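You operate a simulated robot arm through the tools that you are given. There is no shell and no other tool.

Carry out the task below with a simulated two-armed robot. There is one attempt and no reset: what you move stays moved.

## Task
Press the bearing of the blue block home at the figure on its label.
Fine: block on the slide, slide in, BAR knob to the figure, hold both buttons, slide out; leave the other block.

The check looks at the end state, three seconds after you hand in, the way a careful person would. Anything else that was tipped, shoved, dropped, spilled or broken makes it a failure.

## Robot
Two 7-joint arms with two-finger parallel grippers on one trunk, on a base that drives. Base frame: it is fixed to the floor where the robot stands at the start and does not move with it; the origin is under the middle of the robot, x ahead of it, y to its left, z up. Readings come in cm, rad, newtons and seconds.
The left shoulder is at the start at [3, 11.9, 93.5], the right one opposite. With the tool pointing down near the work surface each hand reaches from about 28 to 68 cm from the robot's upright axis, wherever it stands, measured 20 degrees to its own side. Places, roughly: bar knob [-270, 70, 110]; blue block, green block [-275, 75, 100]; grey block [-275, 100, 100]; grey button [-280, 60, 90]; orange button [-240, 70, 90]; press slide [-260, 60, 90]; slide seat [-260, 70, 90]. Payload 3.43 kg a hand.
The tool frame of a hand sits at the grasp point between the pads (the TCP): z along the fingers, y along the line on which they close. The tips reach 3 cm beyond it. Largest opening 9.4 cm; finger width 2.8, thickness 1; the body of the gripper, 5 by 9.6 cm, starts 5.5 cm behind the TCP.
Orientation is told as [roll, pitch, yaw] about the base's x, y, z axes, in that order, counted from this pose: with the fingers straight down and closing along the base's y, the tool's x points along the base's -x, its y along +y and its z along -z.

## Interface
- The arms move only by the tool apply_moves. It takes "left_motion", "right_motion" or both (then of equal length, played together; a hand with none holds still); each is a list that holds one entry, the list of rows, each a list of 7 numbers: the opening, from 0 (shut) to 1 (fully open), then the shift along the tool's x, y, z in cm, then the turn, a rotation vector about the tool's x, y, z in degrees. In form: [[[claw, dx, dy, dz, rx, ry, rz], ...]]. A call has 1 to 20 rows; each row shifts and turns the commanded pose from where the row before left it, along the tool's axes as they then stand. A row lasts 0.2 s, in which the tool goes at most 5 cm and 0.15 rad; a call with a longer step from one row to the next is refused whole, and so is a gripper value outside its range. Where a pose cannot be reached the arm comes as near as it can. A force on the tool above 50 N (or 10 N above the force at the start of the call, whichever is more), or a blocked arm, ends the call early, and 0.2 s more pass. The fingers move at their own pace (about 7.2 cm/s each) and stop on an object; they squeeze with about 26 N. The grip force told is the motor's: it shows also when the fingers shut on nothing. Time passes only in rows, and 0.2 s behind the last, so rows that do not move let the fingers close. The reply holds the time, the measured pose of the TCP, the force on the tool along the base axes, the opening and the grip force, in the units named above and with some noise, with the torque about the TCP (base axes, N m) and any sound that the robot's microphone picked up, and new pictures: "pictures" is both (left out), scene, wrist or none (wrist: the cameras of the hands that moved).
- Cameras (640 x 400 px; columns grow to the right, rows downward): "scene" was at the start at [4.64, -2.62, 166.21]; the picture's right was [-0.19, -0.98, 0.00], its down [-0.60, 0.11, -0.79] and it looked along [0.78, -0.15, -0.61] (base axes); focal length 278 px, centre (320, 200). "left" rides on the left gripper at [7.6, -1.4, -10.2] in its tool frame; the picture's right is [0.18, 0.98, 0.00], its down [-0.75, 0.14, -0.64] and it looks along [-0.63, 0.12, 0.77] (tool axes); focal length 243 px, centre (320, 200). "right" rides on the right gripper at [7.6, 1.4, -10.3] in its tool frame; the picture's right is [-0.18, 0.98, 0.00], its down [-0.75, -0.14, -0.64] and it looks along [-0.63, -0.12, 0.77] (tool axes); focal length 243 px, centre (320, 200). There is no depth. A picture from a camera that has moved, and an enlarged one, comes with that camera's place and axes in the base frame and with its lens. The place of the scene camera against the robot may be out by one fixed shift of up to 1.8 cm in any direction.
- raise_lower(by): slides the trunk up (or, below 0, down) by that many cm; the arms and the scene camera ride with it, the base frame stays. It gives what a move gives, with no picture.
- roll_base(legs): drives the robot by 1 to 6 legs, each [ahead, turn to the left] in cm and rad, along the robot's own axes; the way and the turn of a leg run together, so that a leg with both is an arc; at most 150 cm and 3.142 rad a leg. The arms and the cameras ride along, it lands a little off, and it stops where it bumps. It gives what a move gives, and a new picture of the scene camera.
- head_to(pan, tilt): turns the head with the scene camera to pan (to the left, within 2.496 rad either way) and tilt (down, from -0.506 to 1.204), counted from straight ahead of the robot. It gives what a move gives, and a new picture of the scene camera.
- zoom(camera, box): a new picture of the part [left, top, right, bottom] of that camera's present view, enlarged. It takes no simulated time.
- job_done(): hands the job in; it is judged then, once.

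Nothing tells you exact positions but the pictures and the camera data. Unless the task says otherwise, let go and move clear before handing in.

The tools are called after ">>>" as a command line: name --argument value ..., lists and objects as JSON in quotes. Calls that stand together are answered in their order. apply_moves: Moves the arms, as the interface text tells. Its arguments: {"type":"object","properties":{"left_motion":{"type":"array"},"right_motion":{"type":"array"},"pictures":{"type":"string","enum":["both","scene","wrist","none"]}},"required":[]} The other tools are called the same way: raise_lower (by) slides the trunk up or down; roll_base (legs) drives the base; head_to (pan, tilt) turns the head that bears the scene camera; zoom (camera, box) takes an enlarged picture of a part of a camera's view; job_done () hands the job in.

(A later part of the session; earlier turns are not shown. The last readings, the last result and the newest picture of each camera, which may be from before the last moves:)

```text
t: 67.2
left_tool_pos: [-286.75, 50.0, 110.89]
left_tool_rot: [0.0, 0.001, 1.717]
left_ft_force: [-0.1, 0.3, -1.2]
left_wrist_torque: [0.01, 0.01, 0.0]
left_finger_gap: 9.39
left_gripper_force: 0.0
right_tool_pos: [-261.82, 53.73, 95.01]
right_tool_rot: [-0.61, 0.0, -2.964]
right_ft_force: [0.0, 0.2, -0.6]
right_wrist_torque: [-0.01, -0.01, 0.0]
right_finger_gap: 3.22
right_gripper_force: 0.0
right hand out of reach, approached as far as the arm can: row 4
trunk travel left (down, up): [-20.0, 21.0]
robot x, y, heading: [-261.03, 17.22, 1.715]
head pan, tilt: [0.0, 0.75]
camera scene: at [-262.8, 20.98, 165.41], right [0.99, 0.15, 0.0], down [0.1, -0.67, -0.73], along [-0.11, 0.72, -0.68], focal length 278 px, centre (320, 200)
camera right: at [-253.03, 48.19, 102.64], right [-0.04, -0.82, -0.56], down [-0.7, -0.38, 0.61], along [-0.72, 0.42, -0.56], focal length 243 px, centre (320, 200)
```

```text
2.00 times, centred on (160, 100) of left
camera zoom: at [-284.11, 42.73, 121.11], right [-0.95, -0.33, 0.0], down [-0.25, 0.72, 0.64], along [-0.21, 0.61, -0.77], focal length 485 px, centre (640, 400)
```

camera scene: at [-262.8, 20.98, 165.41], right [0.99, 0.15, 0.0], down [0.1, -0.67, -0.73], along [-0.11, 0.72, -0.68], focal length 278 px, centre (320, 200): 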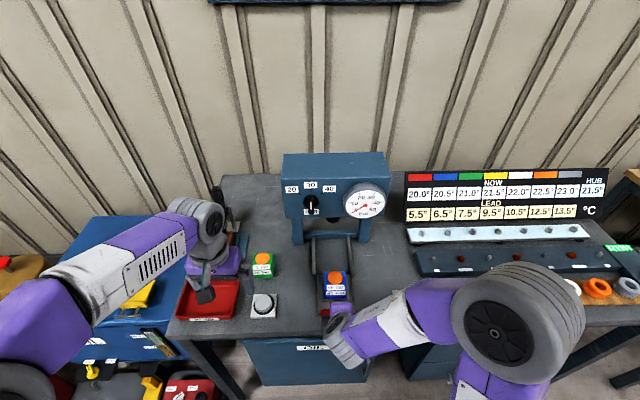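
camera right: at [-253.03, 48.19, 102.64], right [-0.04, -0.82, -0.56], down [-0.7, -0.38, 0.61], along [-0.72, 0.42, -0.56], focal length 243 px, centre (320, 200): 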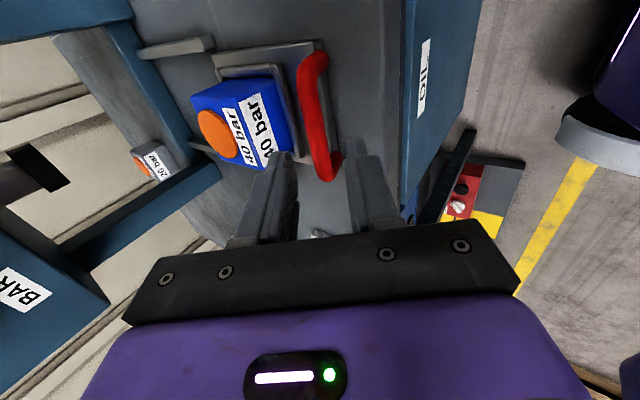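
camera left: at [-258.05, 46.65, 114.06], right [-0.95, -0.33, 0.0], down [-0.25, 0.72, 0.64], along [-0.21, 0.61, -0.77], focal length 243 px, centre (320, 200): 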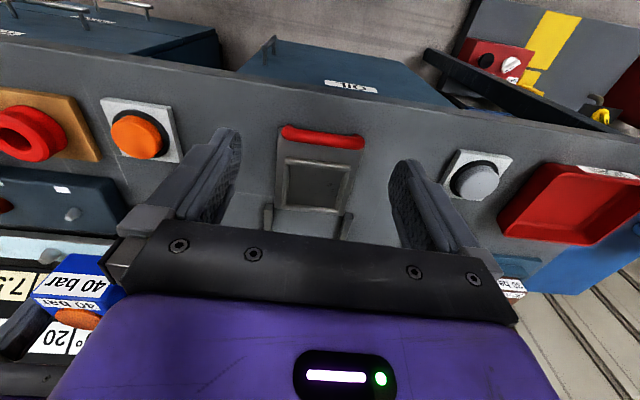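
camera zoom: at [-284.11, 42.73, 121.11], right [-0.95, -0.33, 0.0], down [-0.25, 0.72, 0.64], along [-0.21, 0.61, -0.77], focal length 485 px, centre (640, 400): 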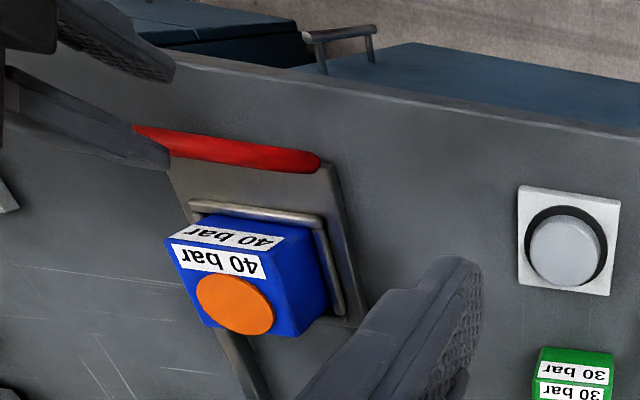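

The bar is well between the fingers. I'll advance along the tool axis 5 cm and check.

>>> apply_moves --right_motion '[[[0.34, 0, 0, 2, 0, 0, 0], [0.34, 0, 0, 2, 0, 0, 0], [0.34, 0, 0, 1, 0, 0, 0], [0.34, 0, 0, 0, 0, 0, 0]]]' --pictures "none"

>>> zoom --camera "right" --box '[220, 60, 440, 220]'

>>> zoom --camera "left" --box '[0, 0, 320, 200]'

```text
t: 68.2
left_tool_pos: [-286.77, 50.04, 110.99]
left_tool_rot: [0.0, -0.001, 1.717]
left_ft_force: [0.1, -0.3, -0.1]
left_wrist_torque: [0.01, -0.03, -0.02]
left_finger_gap: 9.42
left_gripper_force: 0.0
right_tool_pos: [-262.37, 56.44, 91.01]
right_tool_rot: [-0.611, -0.001, -2.966]
right_ft_force: [-1.1, -0.4, -0.3]
right_wrist_torque: [0.0, -0.03, -0.02]
right_finger_gap: 3.2
right_gripper_force: 0.0
trunk travel left (down, up): [-20.0, 21.0]
robot x, y, heading: [-260.98, 16.81, 1.715]
head pan, tilt: [0.0, 0.75]
```

```text
2.50 times, centred on (330, 140) of right
camera zoom: at [-253.55, 50.96, 98.56], right [-0.04, -0.82, -0.56], down [-0.7, -0.38, 0.61], along [-0.72, 0.42, -0.56], focal length 606 px, centre (295, 350)
```

zoom: 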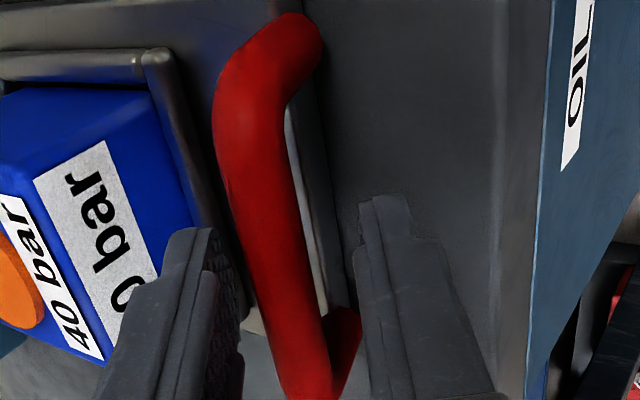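

```text
2.00 times, centred on (160, 100) of left
camera zoom: at [-284.12, 42.77, 121.1], right [-0.95, -0.33, 0.0], down [-0.25, 0.72, 0.64], along [-0.21, 0.61, -0.77], focal length 485 px, centre (640, 400)
```

zoom: 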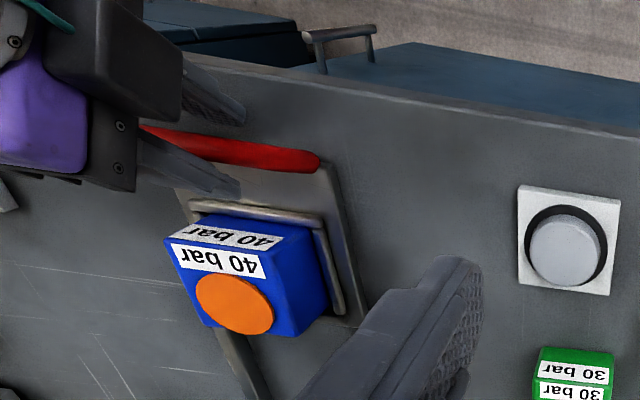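

>>> apply_moves --right_motion '[[[0.34, 0, 0, 0.6, 0, 0, 0], [0.34, 0, 0, 0.6, 0, 0, 0], [0.34, 0, 0, 0, 0, 0, 0]]]' --pictures "none"

>>> zoom --camera "right" --box '[220, 60, 440, 220]'

>>> zoom --camera "left" --box '[40, 40, 180, 140]'

```text
t: 69.0
left_tool_pos: [-286.67, 50.1, 110.87]
left_tool_rot: [0.0, 0.0, 1.717]
left_ft_force: [0.3, 0.1, 0.1]
left_wrist_torque: [-0.01, 0.05, 0.01]
left_finger_gap: 9.41
left_gripper_force: 0.0
right_tool_pos: [-262.43, 57.15, 89.86]
right_tool_rot: [-0.611, -0.002, -2.968]
right_ft_force: [0.0, -0.8, 0.2]
right_wrist_torque: [-0.01, -0.03, -0.01]
right_finger_gap: 3.19
right_gripper_force: 0.0
trunk travel left (down, up): [-20.0, 21.0]
robot x, y, heading: [-261.23, 16.5, 1.715]
head pan, tilt: [0.0, 0.75]
```

```text
2.50 times, centred on (330, 140) of right
camera zoom: at [-253.66, 51.62, 97.56], right [-0.04, -0.82, -0.56], down [-0.7, -0.38, 0.61], along [-0.72, 0.42, -0.56], focal length 606 px, centre (295, 350)
```

zoom: 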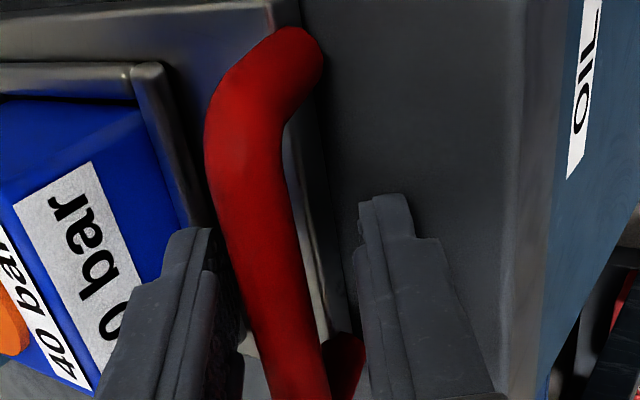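

```text
4.00 times, centred on (110, 90) of left
camera zoom: at [-284.12, 42.77, 121.1], right [-0.95, -0.33, 0.0], down [-0.25, 0.72, 0.64], along [-0.21, 0.61, -0.77], focal length 970 px, centre (1160, 640)
```

zoom: 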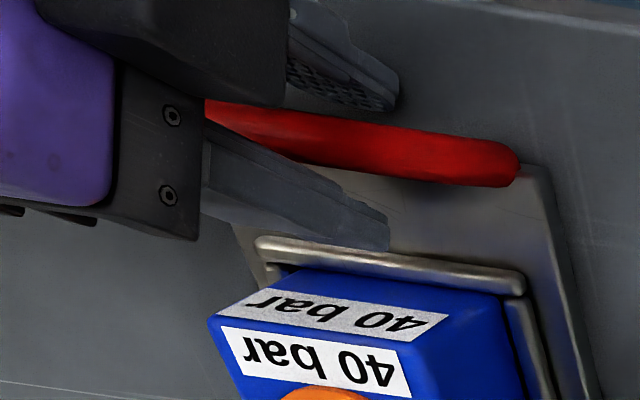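

The bar sits nearer the far finger, so I'll shift 0.6 cm to centre, then close gently.

>>> apply_moves --right_motion '[[[0.34, 0, -0.6, 0.3, 0, 0, 0], [0.34, 0, 0, 0, 0, 0, 0], [0.1, 0, 0, 0, 0, 0, 0], [0.1, 0, 0, 0, 0, 0, 0], [0.1, 0, 0, 0, 0, 0, 0], [0.1, 0, 0, 0, 0, 0, 0]]]' --pictures "none"

>>> zoom --camera "right" --box '[220, 60, 440, 220]'

>>> zoom --camera "left" --box '[40, 40, 180, 140]'

```text
t: 70.5
left_tool_pos: [-286.82, 50.1, 110.8]
left_tool_rot: [-0.001, 0.001, 1.718]
left_ft_force: [-0.5, 0.2, -0.6]
left_wrist_torque: [-0.01, -0.03, -0.01]
left_finger_gap: 9.37
left_gripper_force: 0.0
right_tool_pos: [-262.56, 57.86, 89.96]
right_tool_rot: [-0.607, 0.0, -2.965]
right_ft_force: [-0.2, -0.5, -15.5]
right_wrist_torque: [0.04, -0.28, 0.76]
right_finger_gap: 1.79
right_gripper_force: 45.3
trunk travel left (down, up): [-20.0, 21.0]
robot x, y, heading: [-260.9, 16.54, 1.709]
head pan, tilt: [0.0, 0.75]
```

```text
2.50 times, centred on (330, 140) of right
camera zoom: at [-253.78, 52.34, 97.58], right [-0.04, -0.83, -0.56], down [-0.7, -0.38, 0.61], along [-0.72, 0.41, -0.56], focal length 606 px, centre (295, 350)
```

zoom: 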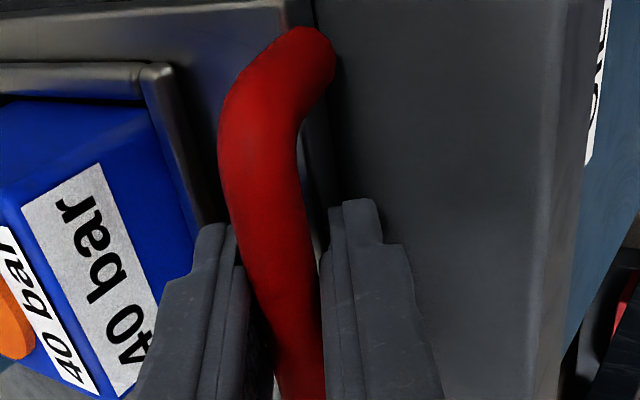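

```text
4.00 times, centred on (110, 90) of left
camera zoom: at [-284.14, 42.85, 121.07], right [-0.95, -0.33, 0.0], down [-0.25, 0.73, 0.64], along [-0.21, 0.61, -0.77], focal length 970 px, centre (1160, 640)
```

zoom: 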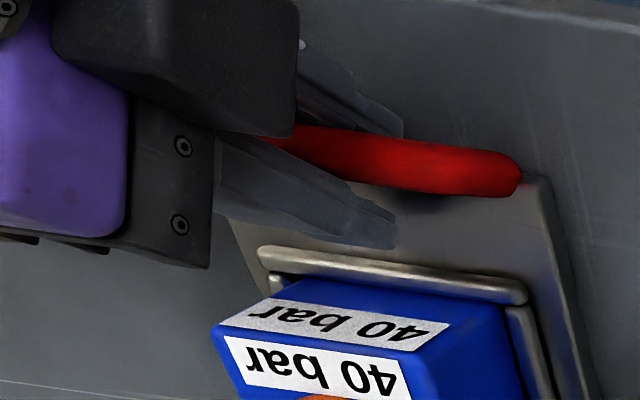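

The handle is gripped (gap 1.8 cm). I'll relieve the downward load slightly and push 2 cm as a test.

>>> apply_moves --right_motion '[[[0.1, 0, 0.12, 0.16, 0, 0, 0], [0.1, -0.0, -0.41, 0.287, 0, 0, 0], [0.1, 0, -0.41, 0.287, 0, 0, 0], [0.1, 0, -0.41, 0.287, 0, 0, 0], [0.1, 0, -0.41, 0.287, 0, 0, 0], [0.1, 0, 0, 0, 0, 0, 0]]]' --pictures "scene"

>>> zoom --camera "left" --box '[0, 0, 320, 200]'

```text
t: 71.8
left_tool_pos: [-286.85, 49.97, 110.92]
left_tool_rot: [0.001, -0.001, 1.718]
left_ft_force: [-0.2, -0.8, -0.1]
left_wrist_torque: [-0.01, 0.03, 0.02]
left_finger_gap: 9.39
left_gripper_force: 0.1
right_tool_pos: [-263.0, 59.8, 90.0]
right_tool_rot: [-0.614, 0.0, -2.966]
right_ft_force: [1.4, 1.0, 15.2]
right_wrist_torque: [0.06, -0.44, 0.62]
right_finger_gap: 1.85
right_gripper_force: 45.0
trunk travel left (down, up): [-20.0, 21.0]
robot x, y, heading: [-261.02, 16.47, 1.717]
head pan, tilt: [0.0, 0.75]
camera scene: at [-262.8, 20.94, 165.42], right [0.99, 0.15, 0.0], down [0.1, -0.67, -0.73], along [-0.11, 0.72, -0.68], focal length 278 px, centre (320, 200)
```

scene: 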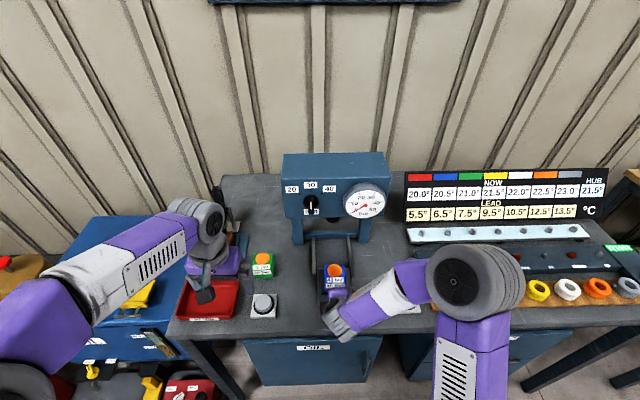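

```text
2.00 times, centred on (160, 100) of left
camera zoom: at [-284.11, 42.7, 121.13], right [-0.95, -0.33, 0.0], down [-0.25, 0.72, 0.64], along [-0.21, 0.61, -0.77], focal length 485 px, centre (640, 400)
```

zoom: 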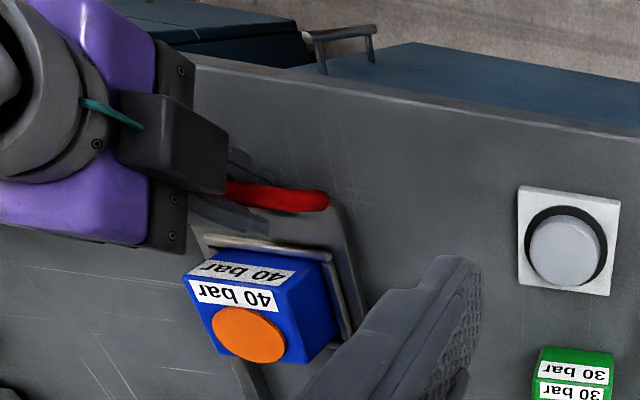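

The slide moves freely. I'll ease up 0.1 cm and keep pushing 6 cm.

>>> apply_moves --right_motion '[[[0.1, 0, -0.057, -0.082, 0, 0, 0], [0.1, 0, -0.82, 0.574, 0, 0, 0], [0.1, 0, -0.82, 0.574, 0, 0, 0], [0.1, 0, -0.82, 0.574, 0, 0, 0], [0.1, 0, -0.82, 0.574, 0, 0, 0], [0.1, 0, -0.82, 0.574, 0, 0, 0], [0.1, 0, -0.82, 0.574, 0, 0, 0], [0.1, 0, 0, 0, 0, 0, 0]]]' --pictures "both"

```text
t: 73.7
left_tool_pos: [-286.59, 50.11, 111.03]
left_tool_rot: [-0.001, 0.0, 1.719]
left_ft_force: [0.1, -0.4, -0.5]
left_wrist_torque: [-0.06, 0.02, -0.01]
left_finger_gap: 9.37
left_gripper_force: 0.1
right_tool_pos: [-264.07, 65.92, 89.98]
right_tool_rot: [-0.611, 0.001, -2.966]
right_ft_force: [0.1, 0.3, 1.9]
right_wrist_torque: [0.16, -0.77, 0.34]
right_finger_gap: 1.82
right_gripper_force: 45.2
trunk travel left (down, up): [-20.0, 21.0]
robot x, y, heading: [-261.13, 16.84, 1.717]
head pan, tilt: [0.0, 0.75]
camera scene: at [-262.82, 21.04, 165.4], right [0.99, 0.15, 0.0], down [0.1, -0.67, -0.73], along [-0.11, 0.72, -0.68], focal length 278 px, centre (320, 200)
camera right: at [-255.21, 60.22, 97.55], right [-0.04, -0.83, -0.56], down [-0.7, -0.38, 0.61], along [-0.72, 0.42, -0.56], focal length 243 px, centre (320, 200)
```

scene: 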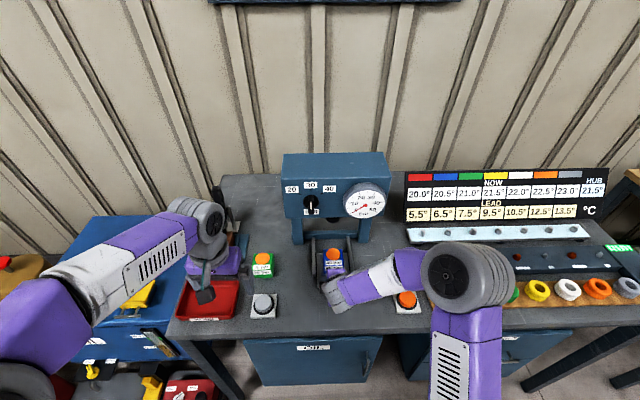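
right: 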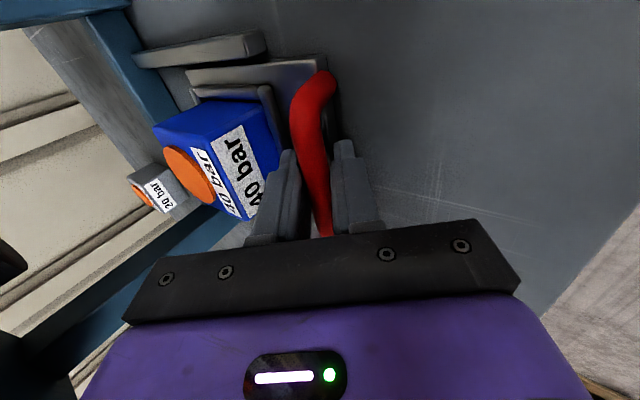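

>>> apply_moves --right_motion '[[[0.1, 0, -0.82, 0.574, 0, 0, 0], [0.1, 0, -0.82, 0.574, 0, 0, 0], [0.1, 0, -0.82, 0.574, 0, 0, 0], [0.1, 0, -0.41, 0.287, 0, 0, 0], [0.1, 0, 0, 0, 0, 0, 0]]]' --pictures "both"

>>> zoom --camera "scene" --box '[280, 170, 400, 300]'

```text
t: 74.8
left_tool_pos: [-286.74, 50.08, 110.94]
left_tool_rot: [0.0, -0.001, 1.718]
left_ft_force: [-0.3, -0.6, -0.3]
left_wrist_torque: [-0.02, 0.05, 0.02]
left_finger_gap: 9.41
left_gripper_force: 0.1
right_tool_pos: [-264.75, 69.23, 90.0]
right_tool_rot: [-0.611, 0.0, -2.963]
right_ft_force: [-1.2, 0.0, -2.6]
right_wrist_torque: [0.05, -0.44, 0.5]
right_finger_gap: 1.84
right_gripper_force: 45.0
trunk travel left (down, up): [-20.0, 21.0]
robot x, y, heading: [-261.35, 16.53, 1.72]
head pan, tilt: [0.0, 0.75]
camera scene: at [-262.84, 21.06, 165.4], right [0.99, 0.15, 0.0], down [0.1, -0.67, -0.73], along [-0.11, 0.72, -0.68], focal length 278 px, centre (320, 200)
camera right: at [-255.83, 63.68, 97.56], right [-0.04, -0.83, -0.56], down [-0.7, -0.38, 0.61], along [-0.72, 0.42, -0.56], focal length 243 px, centre (320, 200)
```

scene: 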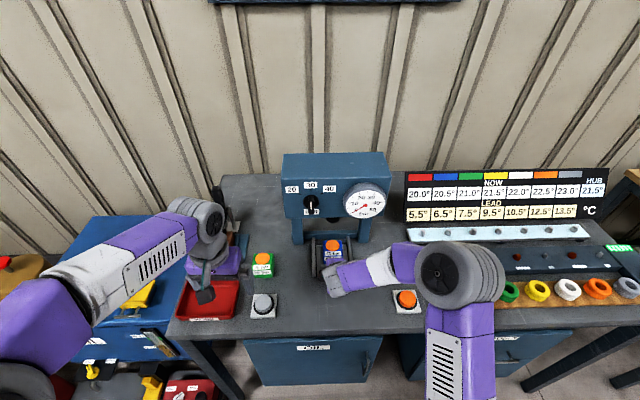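
right: 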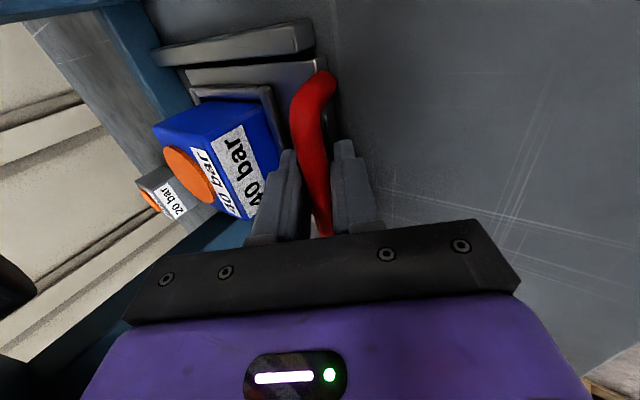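

```text
3.08 times, centred on (340, 235) of scene
camera zoom: at [-262.84, 21.06, 165.4], right [0.99, 0.15, 0.0], down [0.1, -0.67, -0.73], along [-0.11, 0.72, -0.68], focal length 855 px, centre (258, 92)
```

zoom: 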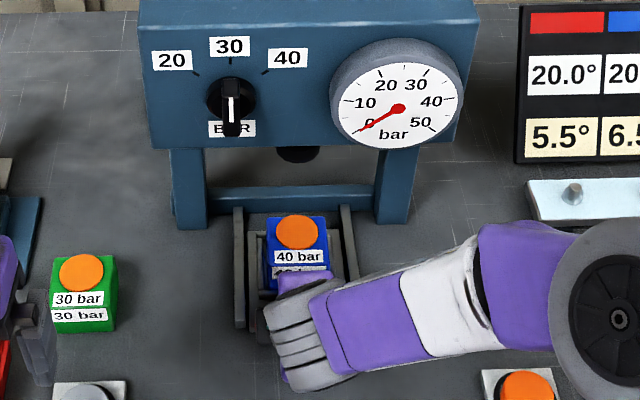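

>>> apply_moves --right_motion '[[[0.1, 0, -0.41, 0.287, 0, 0, 0], [0.1, 0, -0.41, 0.287, 0, 0, 0], [0.1, 0, -0.41, 0.287, 0, 0, 0], [0.1, 0, 0, 0, 0, 0, 0]]]' --pictures "none"

>>> zoom --camera "right" --box '[100, 0, 420, 200]'

>>> zoom --camera "scene" --box '[290, 220, 390, 290]'

```text
t: 75.8
left_tool_pos: [-286.8, 50.02, 110.99]
left_tool_rot: [0.001, 0.002, 1.716]
left_ft_force: [0.1, 0.0, -0.4]
left_wrist_torque: [0.01, -0.04, 0.02]
left_finger_gap: 9.4
left_gripper_force: 0.1
right_tool_pos: [-264.88, 70.72, 89.98]
right_tool_rot: [-0.611, 0.0, -2.966]
right_ft_force: [-1.7, -1.1, -4.0]
right_wrist_torque: [0.01, -0.26, 0.67]
right_finger_gap: 1.85
right_gripper_force: 44.9
trunk travel left (down, up): [-20.0, 21.0]
robot x, y, heading: [-261.25, 16.61, 1.719]
head pan, tilt: [0.0, 0.75]
```

```text
2.00 times, centred on (260, 100) of right
camera zoom: at [-256.1, 65.16, 97.56], right [-0.04, -0.83, -0.56], down [-0.7, -0.38, 0.61], along [-0.72, 0.42, -0.56], focal length 485 px, centre (440, 400)
```

zoom: 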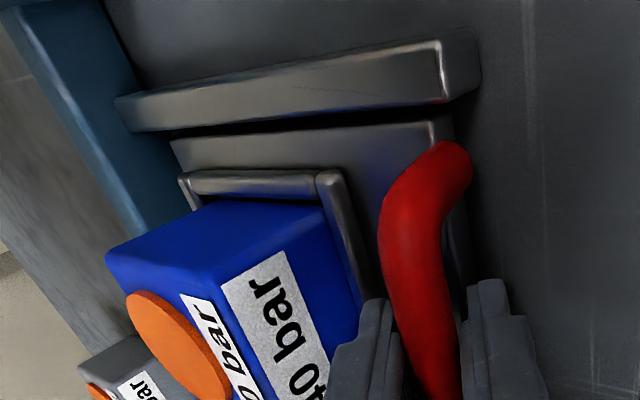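

```text
5.71 times, centred on (340, 255) of scene
camera zoom: at [-262.85, 21.08, 165.4], right [0.99, 0.15, 0.0], down [0.1, -0.67, -0.73], along [-0.11, 0.72, -0.68], focal length 1589 px, centre (206, -114)
```

zoom: 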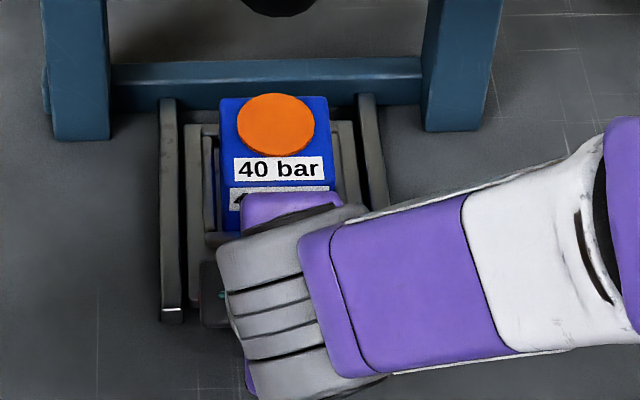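

>>> apply_moves --right_motion '[[[0.1, 0, -0.41, 0.287, 0, 0, 0], [0.1, 0, -0.41, 0.287, 0, 0, 0], [0.1, 0, 0, 0, 0, 0, 0]]]' --pictures "none"

>>> zoom --camera "right" --box '[100, 0, 420, 200]'

```text
t: 76.7
left_tool_pos: [-286.72, 50.02, 110.91]
left_tool_rot: [0.0, 0.0, 1.717]
left_ft_force: [-0.1, 0.1, 0.8]
left_wrist_torque: [0.02, -0.01, -0.01]
left_finger_gap: 9.41
left_gripper_force: 0.0
right_tool_pos: [-265.13, 71.68, 89.92]
right_tool_rot: [-0.611, 0.0, -2.967]
right_ft_force: [-3.6, -0.6, -0.6]
right_wrist_torque: [-0.03, 0.02, 0.93]
right_finger_gap: 1.82
right_gripper_force: 45.2
trunk travel left (down, up): [-20.0, 21.0]
robot x, y, heading: [-261.3, 16.88, 1.722]
head pan, tilt: [0.0, 0.75]
```

```text
2.00 times, centred on (260, 100) of right
camera zoom: at [-256.29, 66.15, 97.55], right [-0.04, -0.82, -0.56], down [-0.7, -0.38, 0.61], along [-0.72, 0.42, -0.56], focal length 485 px, centre (440, 400)
```

zoom: 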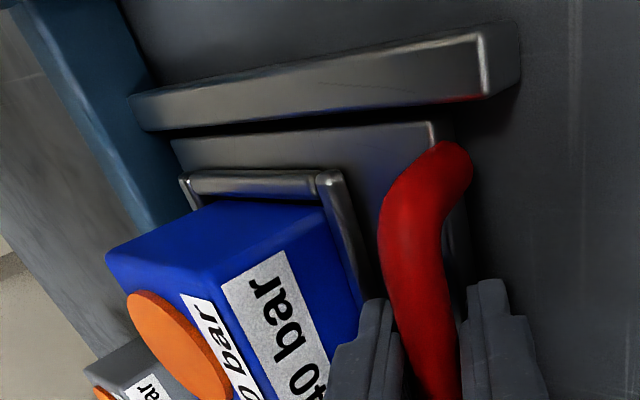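

>>> apply_moves --right_motion '[[[0.1, 0, -0.41, 0.287, 0, 0, 0], [0.1, 0, -0.2, 0.14, 0, 0, 0], [0.1, 0, 0, 0, 0, 0, 0]]]' --pictures "none"

>>> zoom --camera "right" --box '[100, 0, 420, 200]'

```text
t: 77.5
left_tool_pos: [-286.62, 49.98, 110.96]
left_tool_rot: [0.001, -0.002, 1.715]
left_ft_force: [-0.5, -0.6, 0.4]
left_wrist_torque: [-0.01, -0.02, -0.01]
left_finger_gap: 9.42
left_gripper_force: 0.0
right_tool_pos: [-265.19, 72.16, 89.96]
right_tool_rot: [-0.611, 0.001, -2.965]
right_ft_force: [-0.5, -10.7, 0.8]
right_wrist_torque: [0.03, -0.56, 0.5]
right_finger_gap: 1.87
right_gripper_force: 44.9
trunk travel left (down, up): [-20.0, 21.0]
robot x, y, heading: [-261.17, 17.03, 1.713]
head pan, tilt: [0.0, 0.75]
```

```text
2.00 times, centred on (260, 100) of right
camera zoom: at [-256.39, 66.71, 97.56], right [-0.04, -0.83, -0.56], down [-0.7, -0.38, 0.61], along [-0.72, 0.42, -0.56], focal length 485 px, centre (440, 400)
```

zoom: 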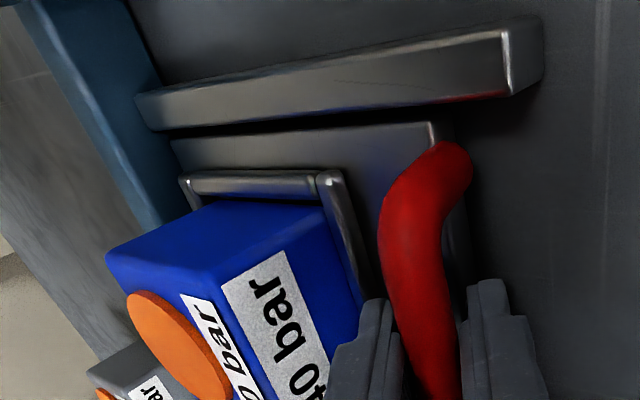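

Resistance appeared (about -11 N along y), which looks like the end stop. I'll push slightly more to confirm.

>>> apply_moves --right_motion '[[[0.1, 0, -0.2, 0.14, 0, 0, 0], [0.1, 0, 0, 0, 0, 0, 0]]]' --pictures "none"

>>> zoom --camera "scene" --box '[290, 210, 390, 280]'

```text
t: 78.0
left_tool_pos: [-286.69, 49.85, 110.99]
left_tool_rot: [0.0, -0.004, 1.718]
left_ft_force: [0.5, -0.9, 0.5]
left_wrist_torque: [-0.02, 0.0, 0.04]
left_finger_gap: 9.38
left_gripper_force: 0.0
right_tool_pos: [-265.23, 72.31, 89.97]
right_tool_rot: [-0.61, -0.001, -2.964]
right_ft_force: [4.7, -25.5, 3.2]
right_wrist_torque: [0.07, -0.72, 0.33]
right_finger_gap: 1.83
right_gripper_force: 44.7
trunk travel left (down, up): [-20.0, 21.0]
robot x, y, heading: [-261.01, 16.6, 1.719]
head pan, tilt: [0.0, 0.75]
```

```text
5.71 times, centred on (340, 245) of scene
camera zoom: at [-262.75, 20.63, 165.42], right [0.99, 0.15, 0.0], down [0.1, -0.67, -0.73], along [-0.11, 0.73, -0.68], focal length 1589 px, centre (206, -57)
```

zoom: 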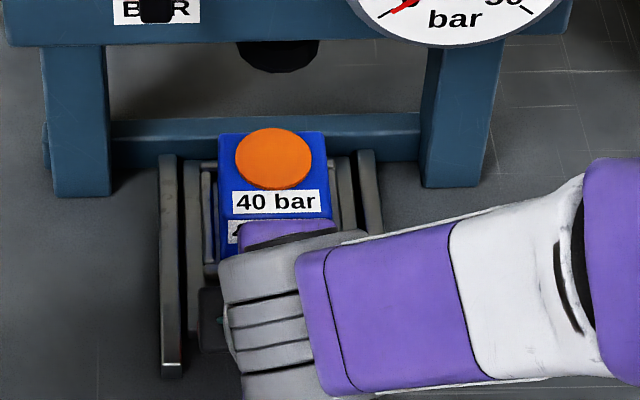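

The slide is home against its stop (25 N). I'll relieve the push, open, and retreat along the tool axis.

>>> apply_moves --right_motion '[[[0.1, 0, 0.25, -0.175, 0, 0, 0], [0.34, 0, 0, 0, 0, 0, 0], [0.34, 0, 0, 0, 0, 0, 0], [0.34, 0, 0, 0, 0, 0, 0], [0.34, 0, 0, -1, 0, 0, 0], [0.34, 0, 0, -2, 0, 0, 0], [0.34, 0, 0, -3, 0, 0, 0], [0.34, 0, 0, -3, 0, 0, 0], [0.34, 0, 0, 0, 0, 0, 0]]]' --pictures "both"

>>> zoom --camera "scene" --box '[280, 180, 400, 280]'

```text
t: 80.0
left_tool_pos: [-286.7, 50.12, 110.84]
left_tool_rot: [0.0, 0.0, 1.717]
left_ft_force: [0.6, 0.0, 0.0]
left_wrist_torque: [-0.01, -0.01, 0.04]
left_finger_gap: 9.4
left_gripper_force: 0.0
right_tool_pos: [-264.26, 67.37, 97.29]
right_tool_rot: [-0.609, 0.001, -2.965]
right_ft_force: [-0.3, -0.5, 0.1]
right_wrist_torque: [-0.01, 0.0, 0.02]
right_finger_gap: 3.19
right_gripper_force: 0.0
trunk travel left (down, up): [-20.0, 21.0]
robot x, y, heading: [-261.26, 16.84, 1.718]
head pan, tilt: [0.0, 0.75]
camera scene: at [-262.82, 21.11, 165.4], right [0.99, 0.15, 0.0], down [0.1, -0.68, -0.73], along [-0.11, 0.72, -0.68], focal length 278 px, centre (320, 200)
camera right: at [-255.46, 61.66, 104.91], right [-0.04, -0.83, -0.56], down [-0.7, -0.38, 0.61], along [-0.72, 0.42, -0.56], focal length 243 px, centre (320, 200)
```

scene: 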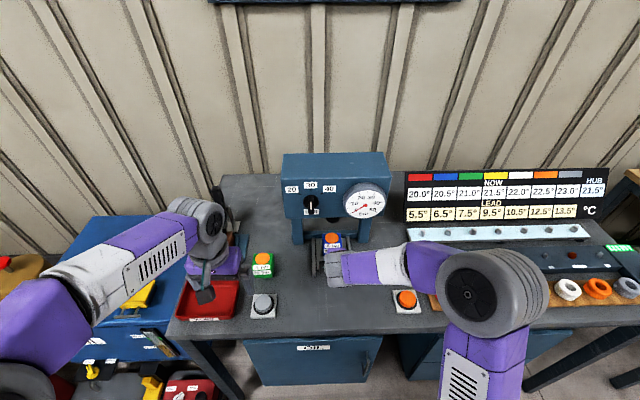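
right: 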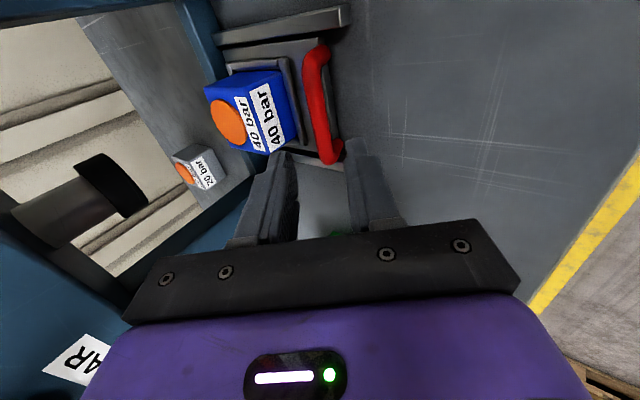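

```text
4.00 times, centred on (340, 230) of scene
camera zoom: at [-262.82, 21.11, 165.4], right [0.99, 0.15, 0.0], down [0.1, -0.68, -0.73], along [-0.11, 0.72, -0.68], focal length 1112 px, centre (240, 80)
```

zoom: 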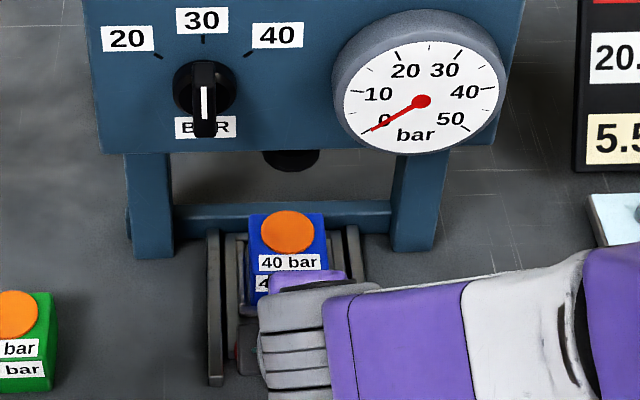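

The slide is fully in and the block sits under the ram. I'll move the right hand clear to above the orange button (about (-242.3, 64.9, 88.6)), un-tilting it, so the left hand can work the knob.

>>> apply_moves --right_motion '[[[0.34, 0, 0, -3.5, 0, 0, 0], [0.2, 1.5, 0, -3.9, 0, 0, 0], [0.0, 4.0, 1.2, 0, 0, 0, 0], [0.0, 4.0, 1.2, 0, 0, 0, 0], [0.0, 4.0, 1.2, 0, 0, 0, 0], [0.0, 4.0, 1.2, 0, 0, 0, 0], [0.0, 3.2, 1.2, 0, 0, 0, 0], [0, 0, 0, 0, -7, 0, 0], [0, 0, 0, 0, -7, 0, 0], [0, 0, 0, 0, -7, 0, 0], [0, 0, 0, 0, -7, 0, 0], [0, 0, 0, 0, -7, 0, 0], [0, 0, 0, 0, 0, 0, 0]]]' --pictures "both"

```text
t: 82.8
left_tool_pos: [-286.81, 50.02, 110.83]
left_tool_rot: [0.0, 0.0, 1.718]
left_ft_force: [-0.2, -0.2, -0.7]
left_wrist_torque: [0.0, 0.01, 0.0]
left_finger_gap: 9.39
left_gripper_force: 0.1
right_tool_pos: [-241.85, 61.98, 100.05]
right_tool_rot: [0.002, -0.002, -2.965]
right_ft_force: [0.4, -0.6, -0.6]
right_wrist_torque: [-0.02, -0.03, -0.02]
right_finger_gap: 0.0
right_gripper_force: 26.1
right hand out of reach, approached as far as the arm can: row 8
trunk travel left (down, up): [-20.0, 21.0]
robot x, y, heading: [-261.1, 16.49, 1.712]
head pan, tilt: [0.0, 0.75]
camera scene: at [-262.8, 21.01, 165.4], right [0.99, 0.15, 0.0], down [0.1, -0.67, -0.73], along [-0.11, 0.72, -0.68], focal length 278 px, centre (320, 200)
camera right: at [-234.15, 61.97, 110.21], right [-0.01, -1.0, 0.0], down [-0.77, 0.01, 0.64], along [-0.64, 0.0, -0.77], focal length 243 px, centre (320, 200)
```

scene: 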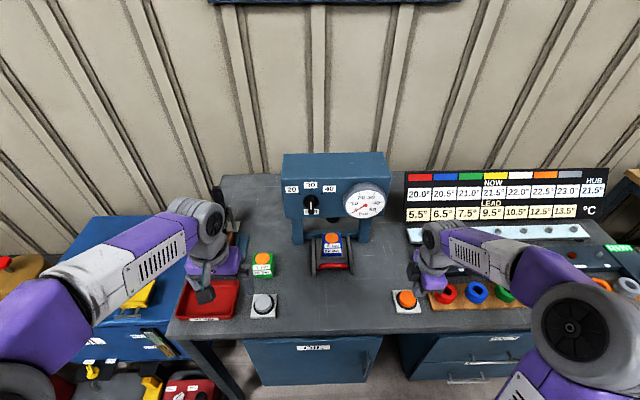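
right: 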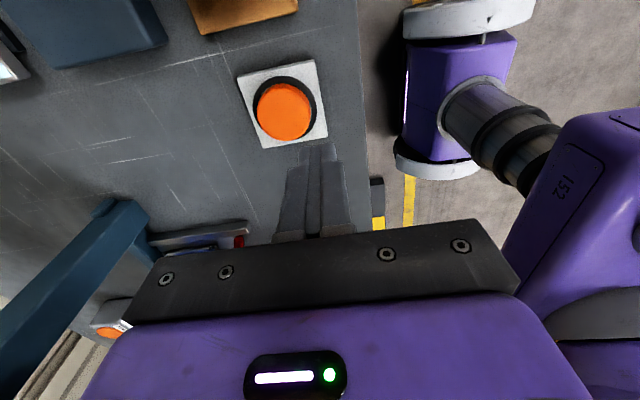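

The right hand is parked above the orange button. Now I'll bring the left hand in front of the knob and pitch it to point horizontally at the press face.

>>> apply_moves --left_motion '[[[0.45, -1.85, -3.0, -0.69, 0, 0, 0], [0.45, -1.85, -3.0, -0.69, 0, 0, 0], [0.45, -1.85, -3.0, -0.69, 0, 0, 0], [0.45, -1.85, -3.0, -0.69, 0, 0, 0], [0.45, -1.85, -3.0, -0.69, 0, 0, 0], [0.45, -1.85, -3.0, -0.69, 0, 0, -1.75], [0.45, 0, 0, 0, 0, -7.5, 0], [0.45, 0, 0, 0, 0, -7.5, 0], [0.45, 0, 0, 0, 0, -7.5, 0], [0.45, 0, 0, 0, 0, -7.5, 0], [0.45, 0, 0, 0, 0, -7.5, 0], [0.45, 0, 0, 0, 0, -7.5, 0], [0.45, 0, 0, 0, 0, 0, 0]]]' --pictures "both"

```text
t: 85.7
left_tool_pos: [-270.63, 63.64, 115.05]
left_tool_rot: [0.0, -0.787, 1.748]
left_ft_force: [0.0, -0.2, -0.2]
left_wrist_torque: [-0.03, 0.01, -0.02]
left_finger_gap: 4.24
left_gripper_force: 0.0
right_tool_pos: [-241.96, 61.99, 99.93]
right_tool_rot: [0.002, 0.002, -2.965]
right_ft_force: [-0.6, -0.7, 0.2]
right_wrist_torque: [-0.02, -0.01, 0.02]
right_finger_gap: 0.01
right_gripper_force: 26.1
trunk travel left (down, up): [-20.0, 21.0]
robot x, y, heading: [-261.16, 16.62, 1.718]
head pan, tilt: [0.0, 0.75]
camera scene: at [-262.81, 21.08, 165.4], right [0.99, 0.15, 0.0], down [0.1, -0.67, -0.73], along [-0.11, 0.72, -0.68], focal length 278 px, centre (320, 200)
camera left: at [-266.88, 51.44, 116.88], right [-0.94, -0.3, -0.13], down [-0.15, 0.05, 0.99], along [-0.29, 0.95, -0.1], focal length 243 px, centre (320, 200)
```

scene: 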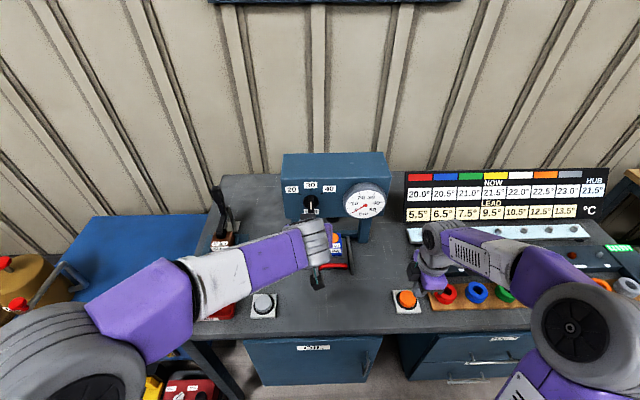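
left: 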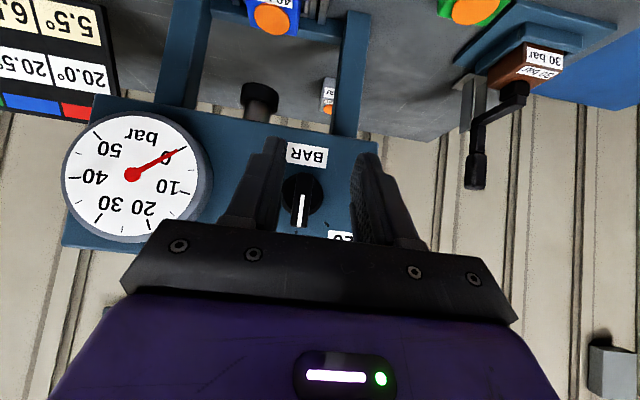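

The left camera now faces the knob (image upside-down). Zooming to locate it precisely.

>>> zoom --camera "left" --box '[240, 130, 380, 245]'

```text
3.48 times, centred on (310, 188) of left
camera zoom: at [-266.88, 51.44, 116.88], right [-0.94, -0.3, -0.13], down [-0.15, 0.05, 0.99], along [-0.29, 0.95, -0.1], focal length 844 px, centre (355, 244)
```

zoom: 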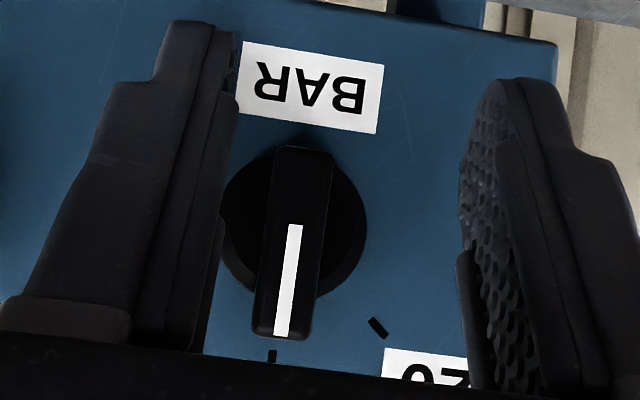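

>>> apply_moves --left_motion '[[[0.45, 0, 0, 0, 0, -7.5, 0], [0.45, 0, 0, 0, 0, -7.5, 0], [0.45, 0, 0, 0, 0, -7.5, 0], [0.45, 0, 0, 0, 0, -7.5, 0], [0.45, 0, 0, 0, 0, -7.5, 0], [0.45, 0, 0, 0, 0, -7.5, 0], [0.45, 0, 0, 0, 0, 0, 0]]]' --pictures "both"

>>> zoom --camera "left" --box '[240, 80, 400, 200]'

```text
t: 87.2
left_tool_pos: [-270.7, 63.66, 115.21]
left_tool_rot: [-2.776, -1.571, -1.758]
left_ft_force: [-0.1, -0.7, 0.4]
left_wrist_torque: [0.02, 0.0, -0.01]
left_finger_gap: 4.23
left_gripper_force: 0.1
right_tool_pos: [-241.96, 61.95, 99.84]
right_tool_rot: [0.002, 0.001, -2.964]
right_ft_force: [0.2, 0.6, 0.0]
right_wrist_torque: [0.0, 0.02, 0.03]
right_finger_gap: 0.02
right_gripper_force: 25.9
trunk travel left (down, up): [-20.0, 21.0]
robot x, y, heading: [-261.34, 16.96, 1.718]
head pan, tilt: [0.0, 0.75]
camera scene: at [-262.82, 21.01, 165.41], right [0.99, 0.15, 0.0], down [0.1, -0.67, -0.73], along [-0.11, 0.72, -0.68], focal length 278 px, centre (320, 200)
camera left: at [-267.33, 53.77, 107.43], right [-0.97, -0.17, -0.18], down [-0.03, -0.66, 0.75], along [-0.25, 0.73, 0.63], focal length 243 px, centre (320, 200)
```

scene: 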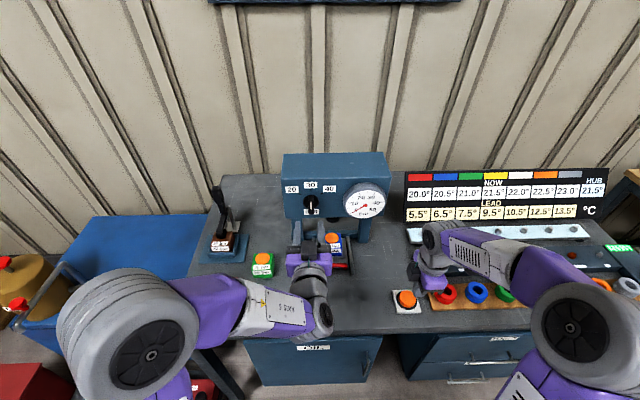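
left: 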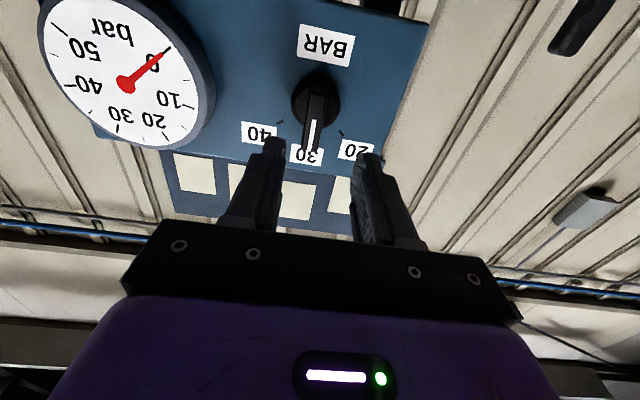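

```text
3.33 times, centred on (320, 140) of left
camera zoom: at [-267.33, 53.77, 107.43], right [-0.97, -0.17, -0.18], down [-0.03, -0.66, 0.75], along [-0.25, 0.73, 0.63], focal length 809 px, centre (320, 400)
```

zoom: 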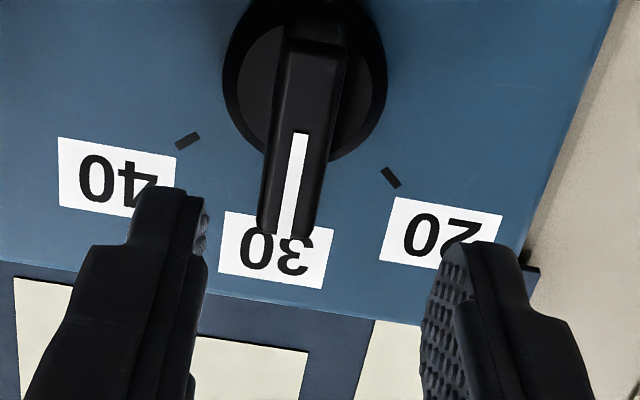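

Triangulating from the two views puts the knob axis at about x=-271.45, z=114.2, with the pointer ridge front at y≈71.7. I'll align and approach part-way, then check.

>>> apply_moves --left_motion '[[[0.45, 1.0, -0.68, 1.0, 0, 0, 0], [0.45, 0, 0, 1.5, 0, 0, 0], [0.45, 0, 0, 1.0, 0, 0, 0], [0.45, 0, 0, 0, 0, 0, 0]]]' --pictures "wrist"

>>> zoom --camera "left" --box '[240, 80, 400, 200]'

```text
t: 88.2
left_tool_pos: [-270.64, 67.15, 114.2]
left_tool_rot: [-2.765, -1.572, -1.772]
left_ft_force: [0.3, -0.6, -0.2]
left_wrist_torque: [0.01, 0.02, 0.02]
left_finger_gap: 4.23
left_gripper_force: 0.1
right_tool_pos: [-241.88, 61.97, 99.92]
right_tool_rot: [-0.001, 0.0, -2.963]
right_ft_force: [-0.2, 0.5, -0.5]
right_wrist_torque: [-0.01, 0.03, 0.02]
right_finger_gap: 0.0
right_gripper_force: 26.0
trunk travel left (down, up): [-20.0, 21.0]
robot x, y, heading: [-261.39, 16.58, 1.72]
head pan, tilt: [0.0, 0.75]
camera left: at [-267.28, 57.36, 106.47], right [-0.97, -0.17, -0.18], down [-0.03, -0.66, 0.75], along [-0.25, 0.73, 0.63], focal length 243 px, centre (320, 200)
```

left: 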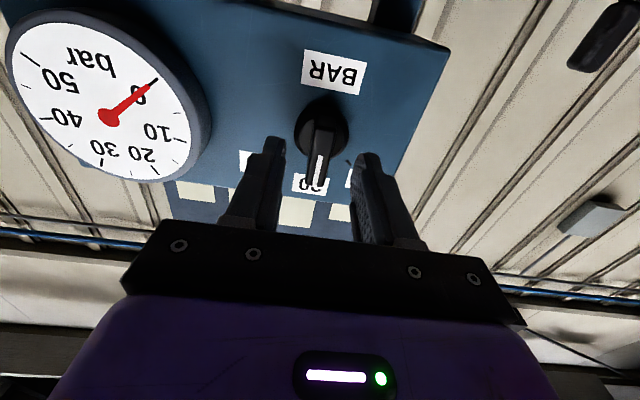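

```text
3.33 times, centred on (320, 140) of left
camera zoom: at [-267.28, 57.36, 106.47], right [-0.97, -0.17, -0.18], down [-0.03, -0.66, 0.75], along [-0.25, 0.73, 0.63], focal length 809 px, centre (320, 400)
```

zoom: 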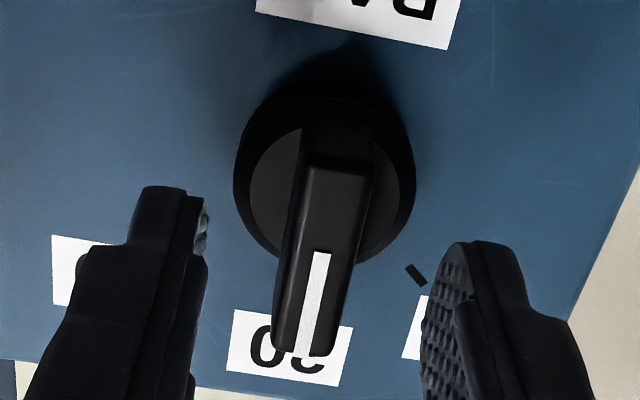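

Alignment is within about 1 mm laterally. I'll advance 3 cm so the fingers straddle the pointer ridge, then check before closing.

>>> apply_moves --left_motion '[[[0.45, 0, 0, 1.0, 0, 0, 0], [0.45, 0, 0, 1.0, 0, 0, 0], [0.45, 0, 0, 1.0, 0, 0, 0], [0.45, 0, 0, 0, 0, 0, 0]]]' --pictures "wrist"

>>> zoom --camera "left" --box '[240, 80, 400, 200]'

>>> zoom --camera "scene" --box '[270, 170, 370, 250]'

```text
t: 89.2
left_tool_pos: [-271.04, 70.19, 114.16]
left_tool_rot: [-2.454, -1.57, -2.083]
left_ft_force: [0.6, -0.3, -0.3]
left_wrist_torque: [0.01, -0.01, 0.01]
left_finger_gap: 4.23
left_gripper_force: 0.0
right_tool_pos: [-241.94, 62.02, 99.99]
right_tool_rot: [0.001, -0.001, -2.965]
right_ft_force: [-0.1, 0.1, -0.1]
right_wrist_torque: [-0.01, 0.0, -0.01]
right_finger_gap: 0.0
right_gripper_force: 25.5
trunk travel left (down, up): [-20.0, 21.0]
robot x, y, heading: [-260.89, 16.71, 1.717]
head pan, tilt: [0.0, 0.75]
camera left: at [-267.76, 60.31, 106.45], right [-0.97, -0.17, -0.18], down [-0.03, -0.66, 0.75], along [-0.25, 0.73, 0.63], focal length 243 px, centre (320, 200)
```

left: 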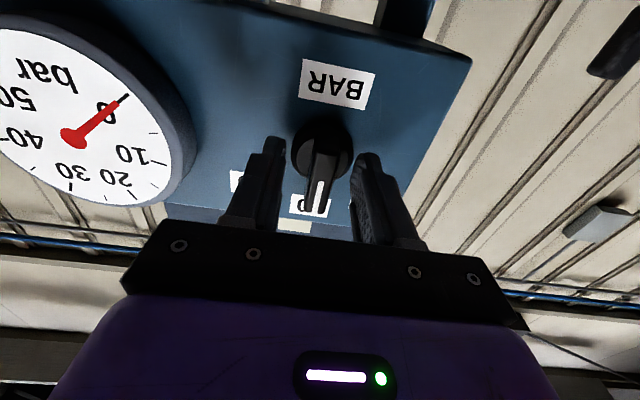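

```text
3.33 times, centred on (320, 140) of left
camera zoom: at [-267.76, 60.31, 106.45], right [-0.97, -0.17, -0.18], down [-0.03, -0.66, 0.75], along [-0.25, 0.73, 0.63], focal length 809 px, centre (320, 400)
```

zoom: 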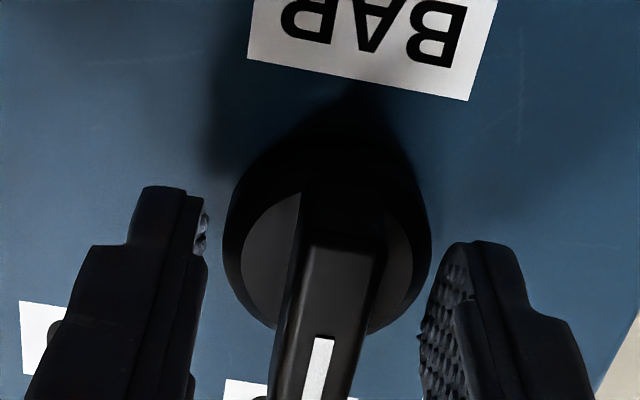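

```text
5.00 times, centred on (320, 210) of scene
camera zoom: at [-262.8, 21.04, 165.4], right [0.99, 0.15, 0.0], down [0.1, -0.67, -0.73], along [-0.11, 0.72, -0.68], focal length 1390 px, centre (320, 150)
```

zoom: 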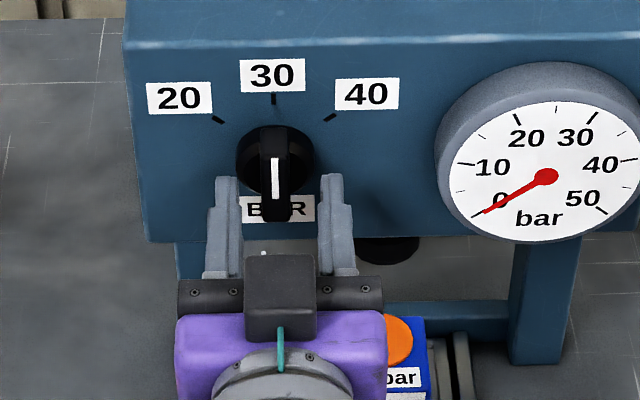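

The fingers straddle the ridge symmetrically. Closing on it.

>>> apply_moves --left_motion '[[[0.25, 0, 0, 0, 0, 0, 0], [0.12, 0, 0, 0, 0, 0, 0], [0.05, 0, 0, 0, 0, 0, 0], [0.05, 0, 0, 0, 0, 0, 0], [0.05, 0, 0, 0, 0, 0, 0]]]' --pictures "wrist"

>>> zoom --camera "scene" --box '[270, 170, 370, 250]'

```text
t: 90.5
left_tool_pos: [-271.28, 70.02, 114.18]
left_tool_rot: [-1.787, -1.568, -2.746]
left_ft_force: [-7.9, -1.5, 0.9]
left_wrist_torque: [0.04, 0.0, 0.31]
left_finger_gap: 1.49
left_gripper_force: 45.2
right_tool_pos: [-242.02, 62.0, 99.92]
right_tool_rot: [0.001, 0.001, -2.965]
right_ft_force: [-0.5, -0.2, -0.7]
right_wrist_torque: [0.03, 0.0, 0.01]
right_finger_gap: 0.0
right_gripper_force: 26.2
trunk travel left (down, up): [-20.0, 21.0]
robot x, y, heading: [-261.23, 17.07, 1.716]
head pan, tilt: [0.0, 0.75]
camera left: at [-267.93, 60.3, 106.44], right [-0.97, -0.17, -0.19], down [-0.03, -0.66, 0.75], along [-0.25, 0.73, 0.63], focal length 243 px, centre (320, 200)
```

left: 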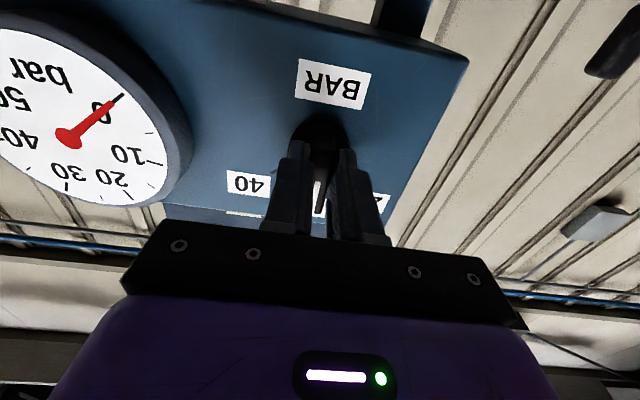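

```text
5.00 times, centred on (320, 210) of scene
camera zoom: at [-262.96, 21.03, 165.4], right [0.99, 0.15, 0.0], down [0.1, -0.67, -0.73], along [-0.11, 0.72, -0.68], focal length 1390 px, centre (320, 150)
```

zoom: 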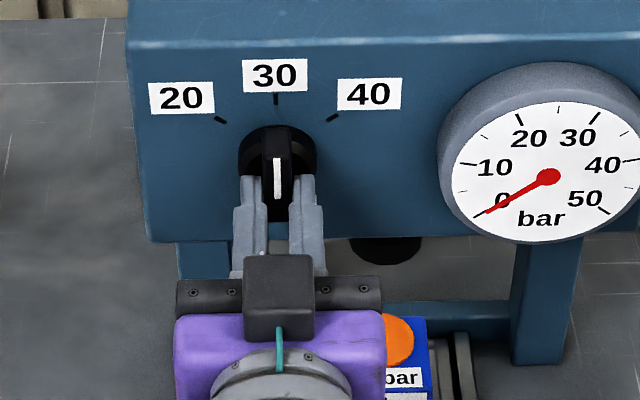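

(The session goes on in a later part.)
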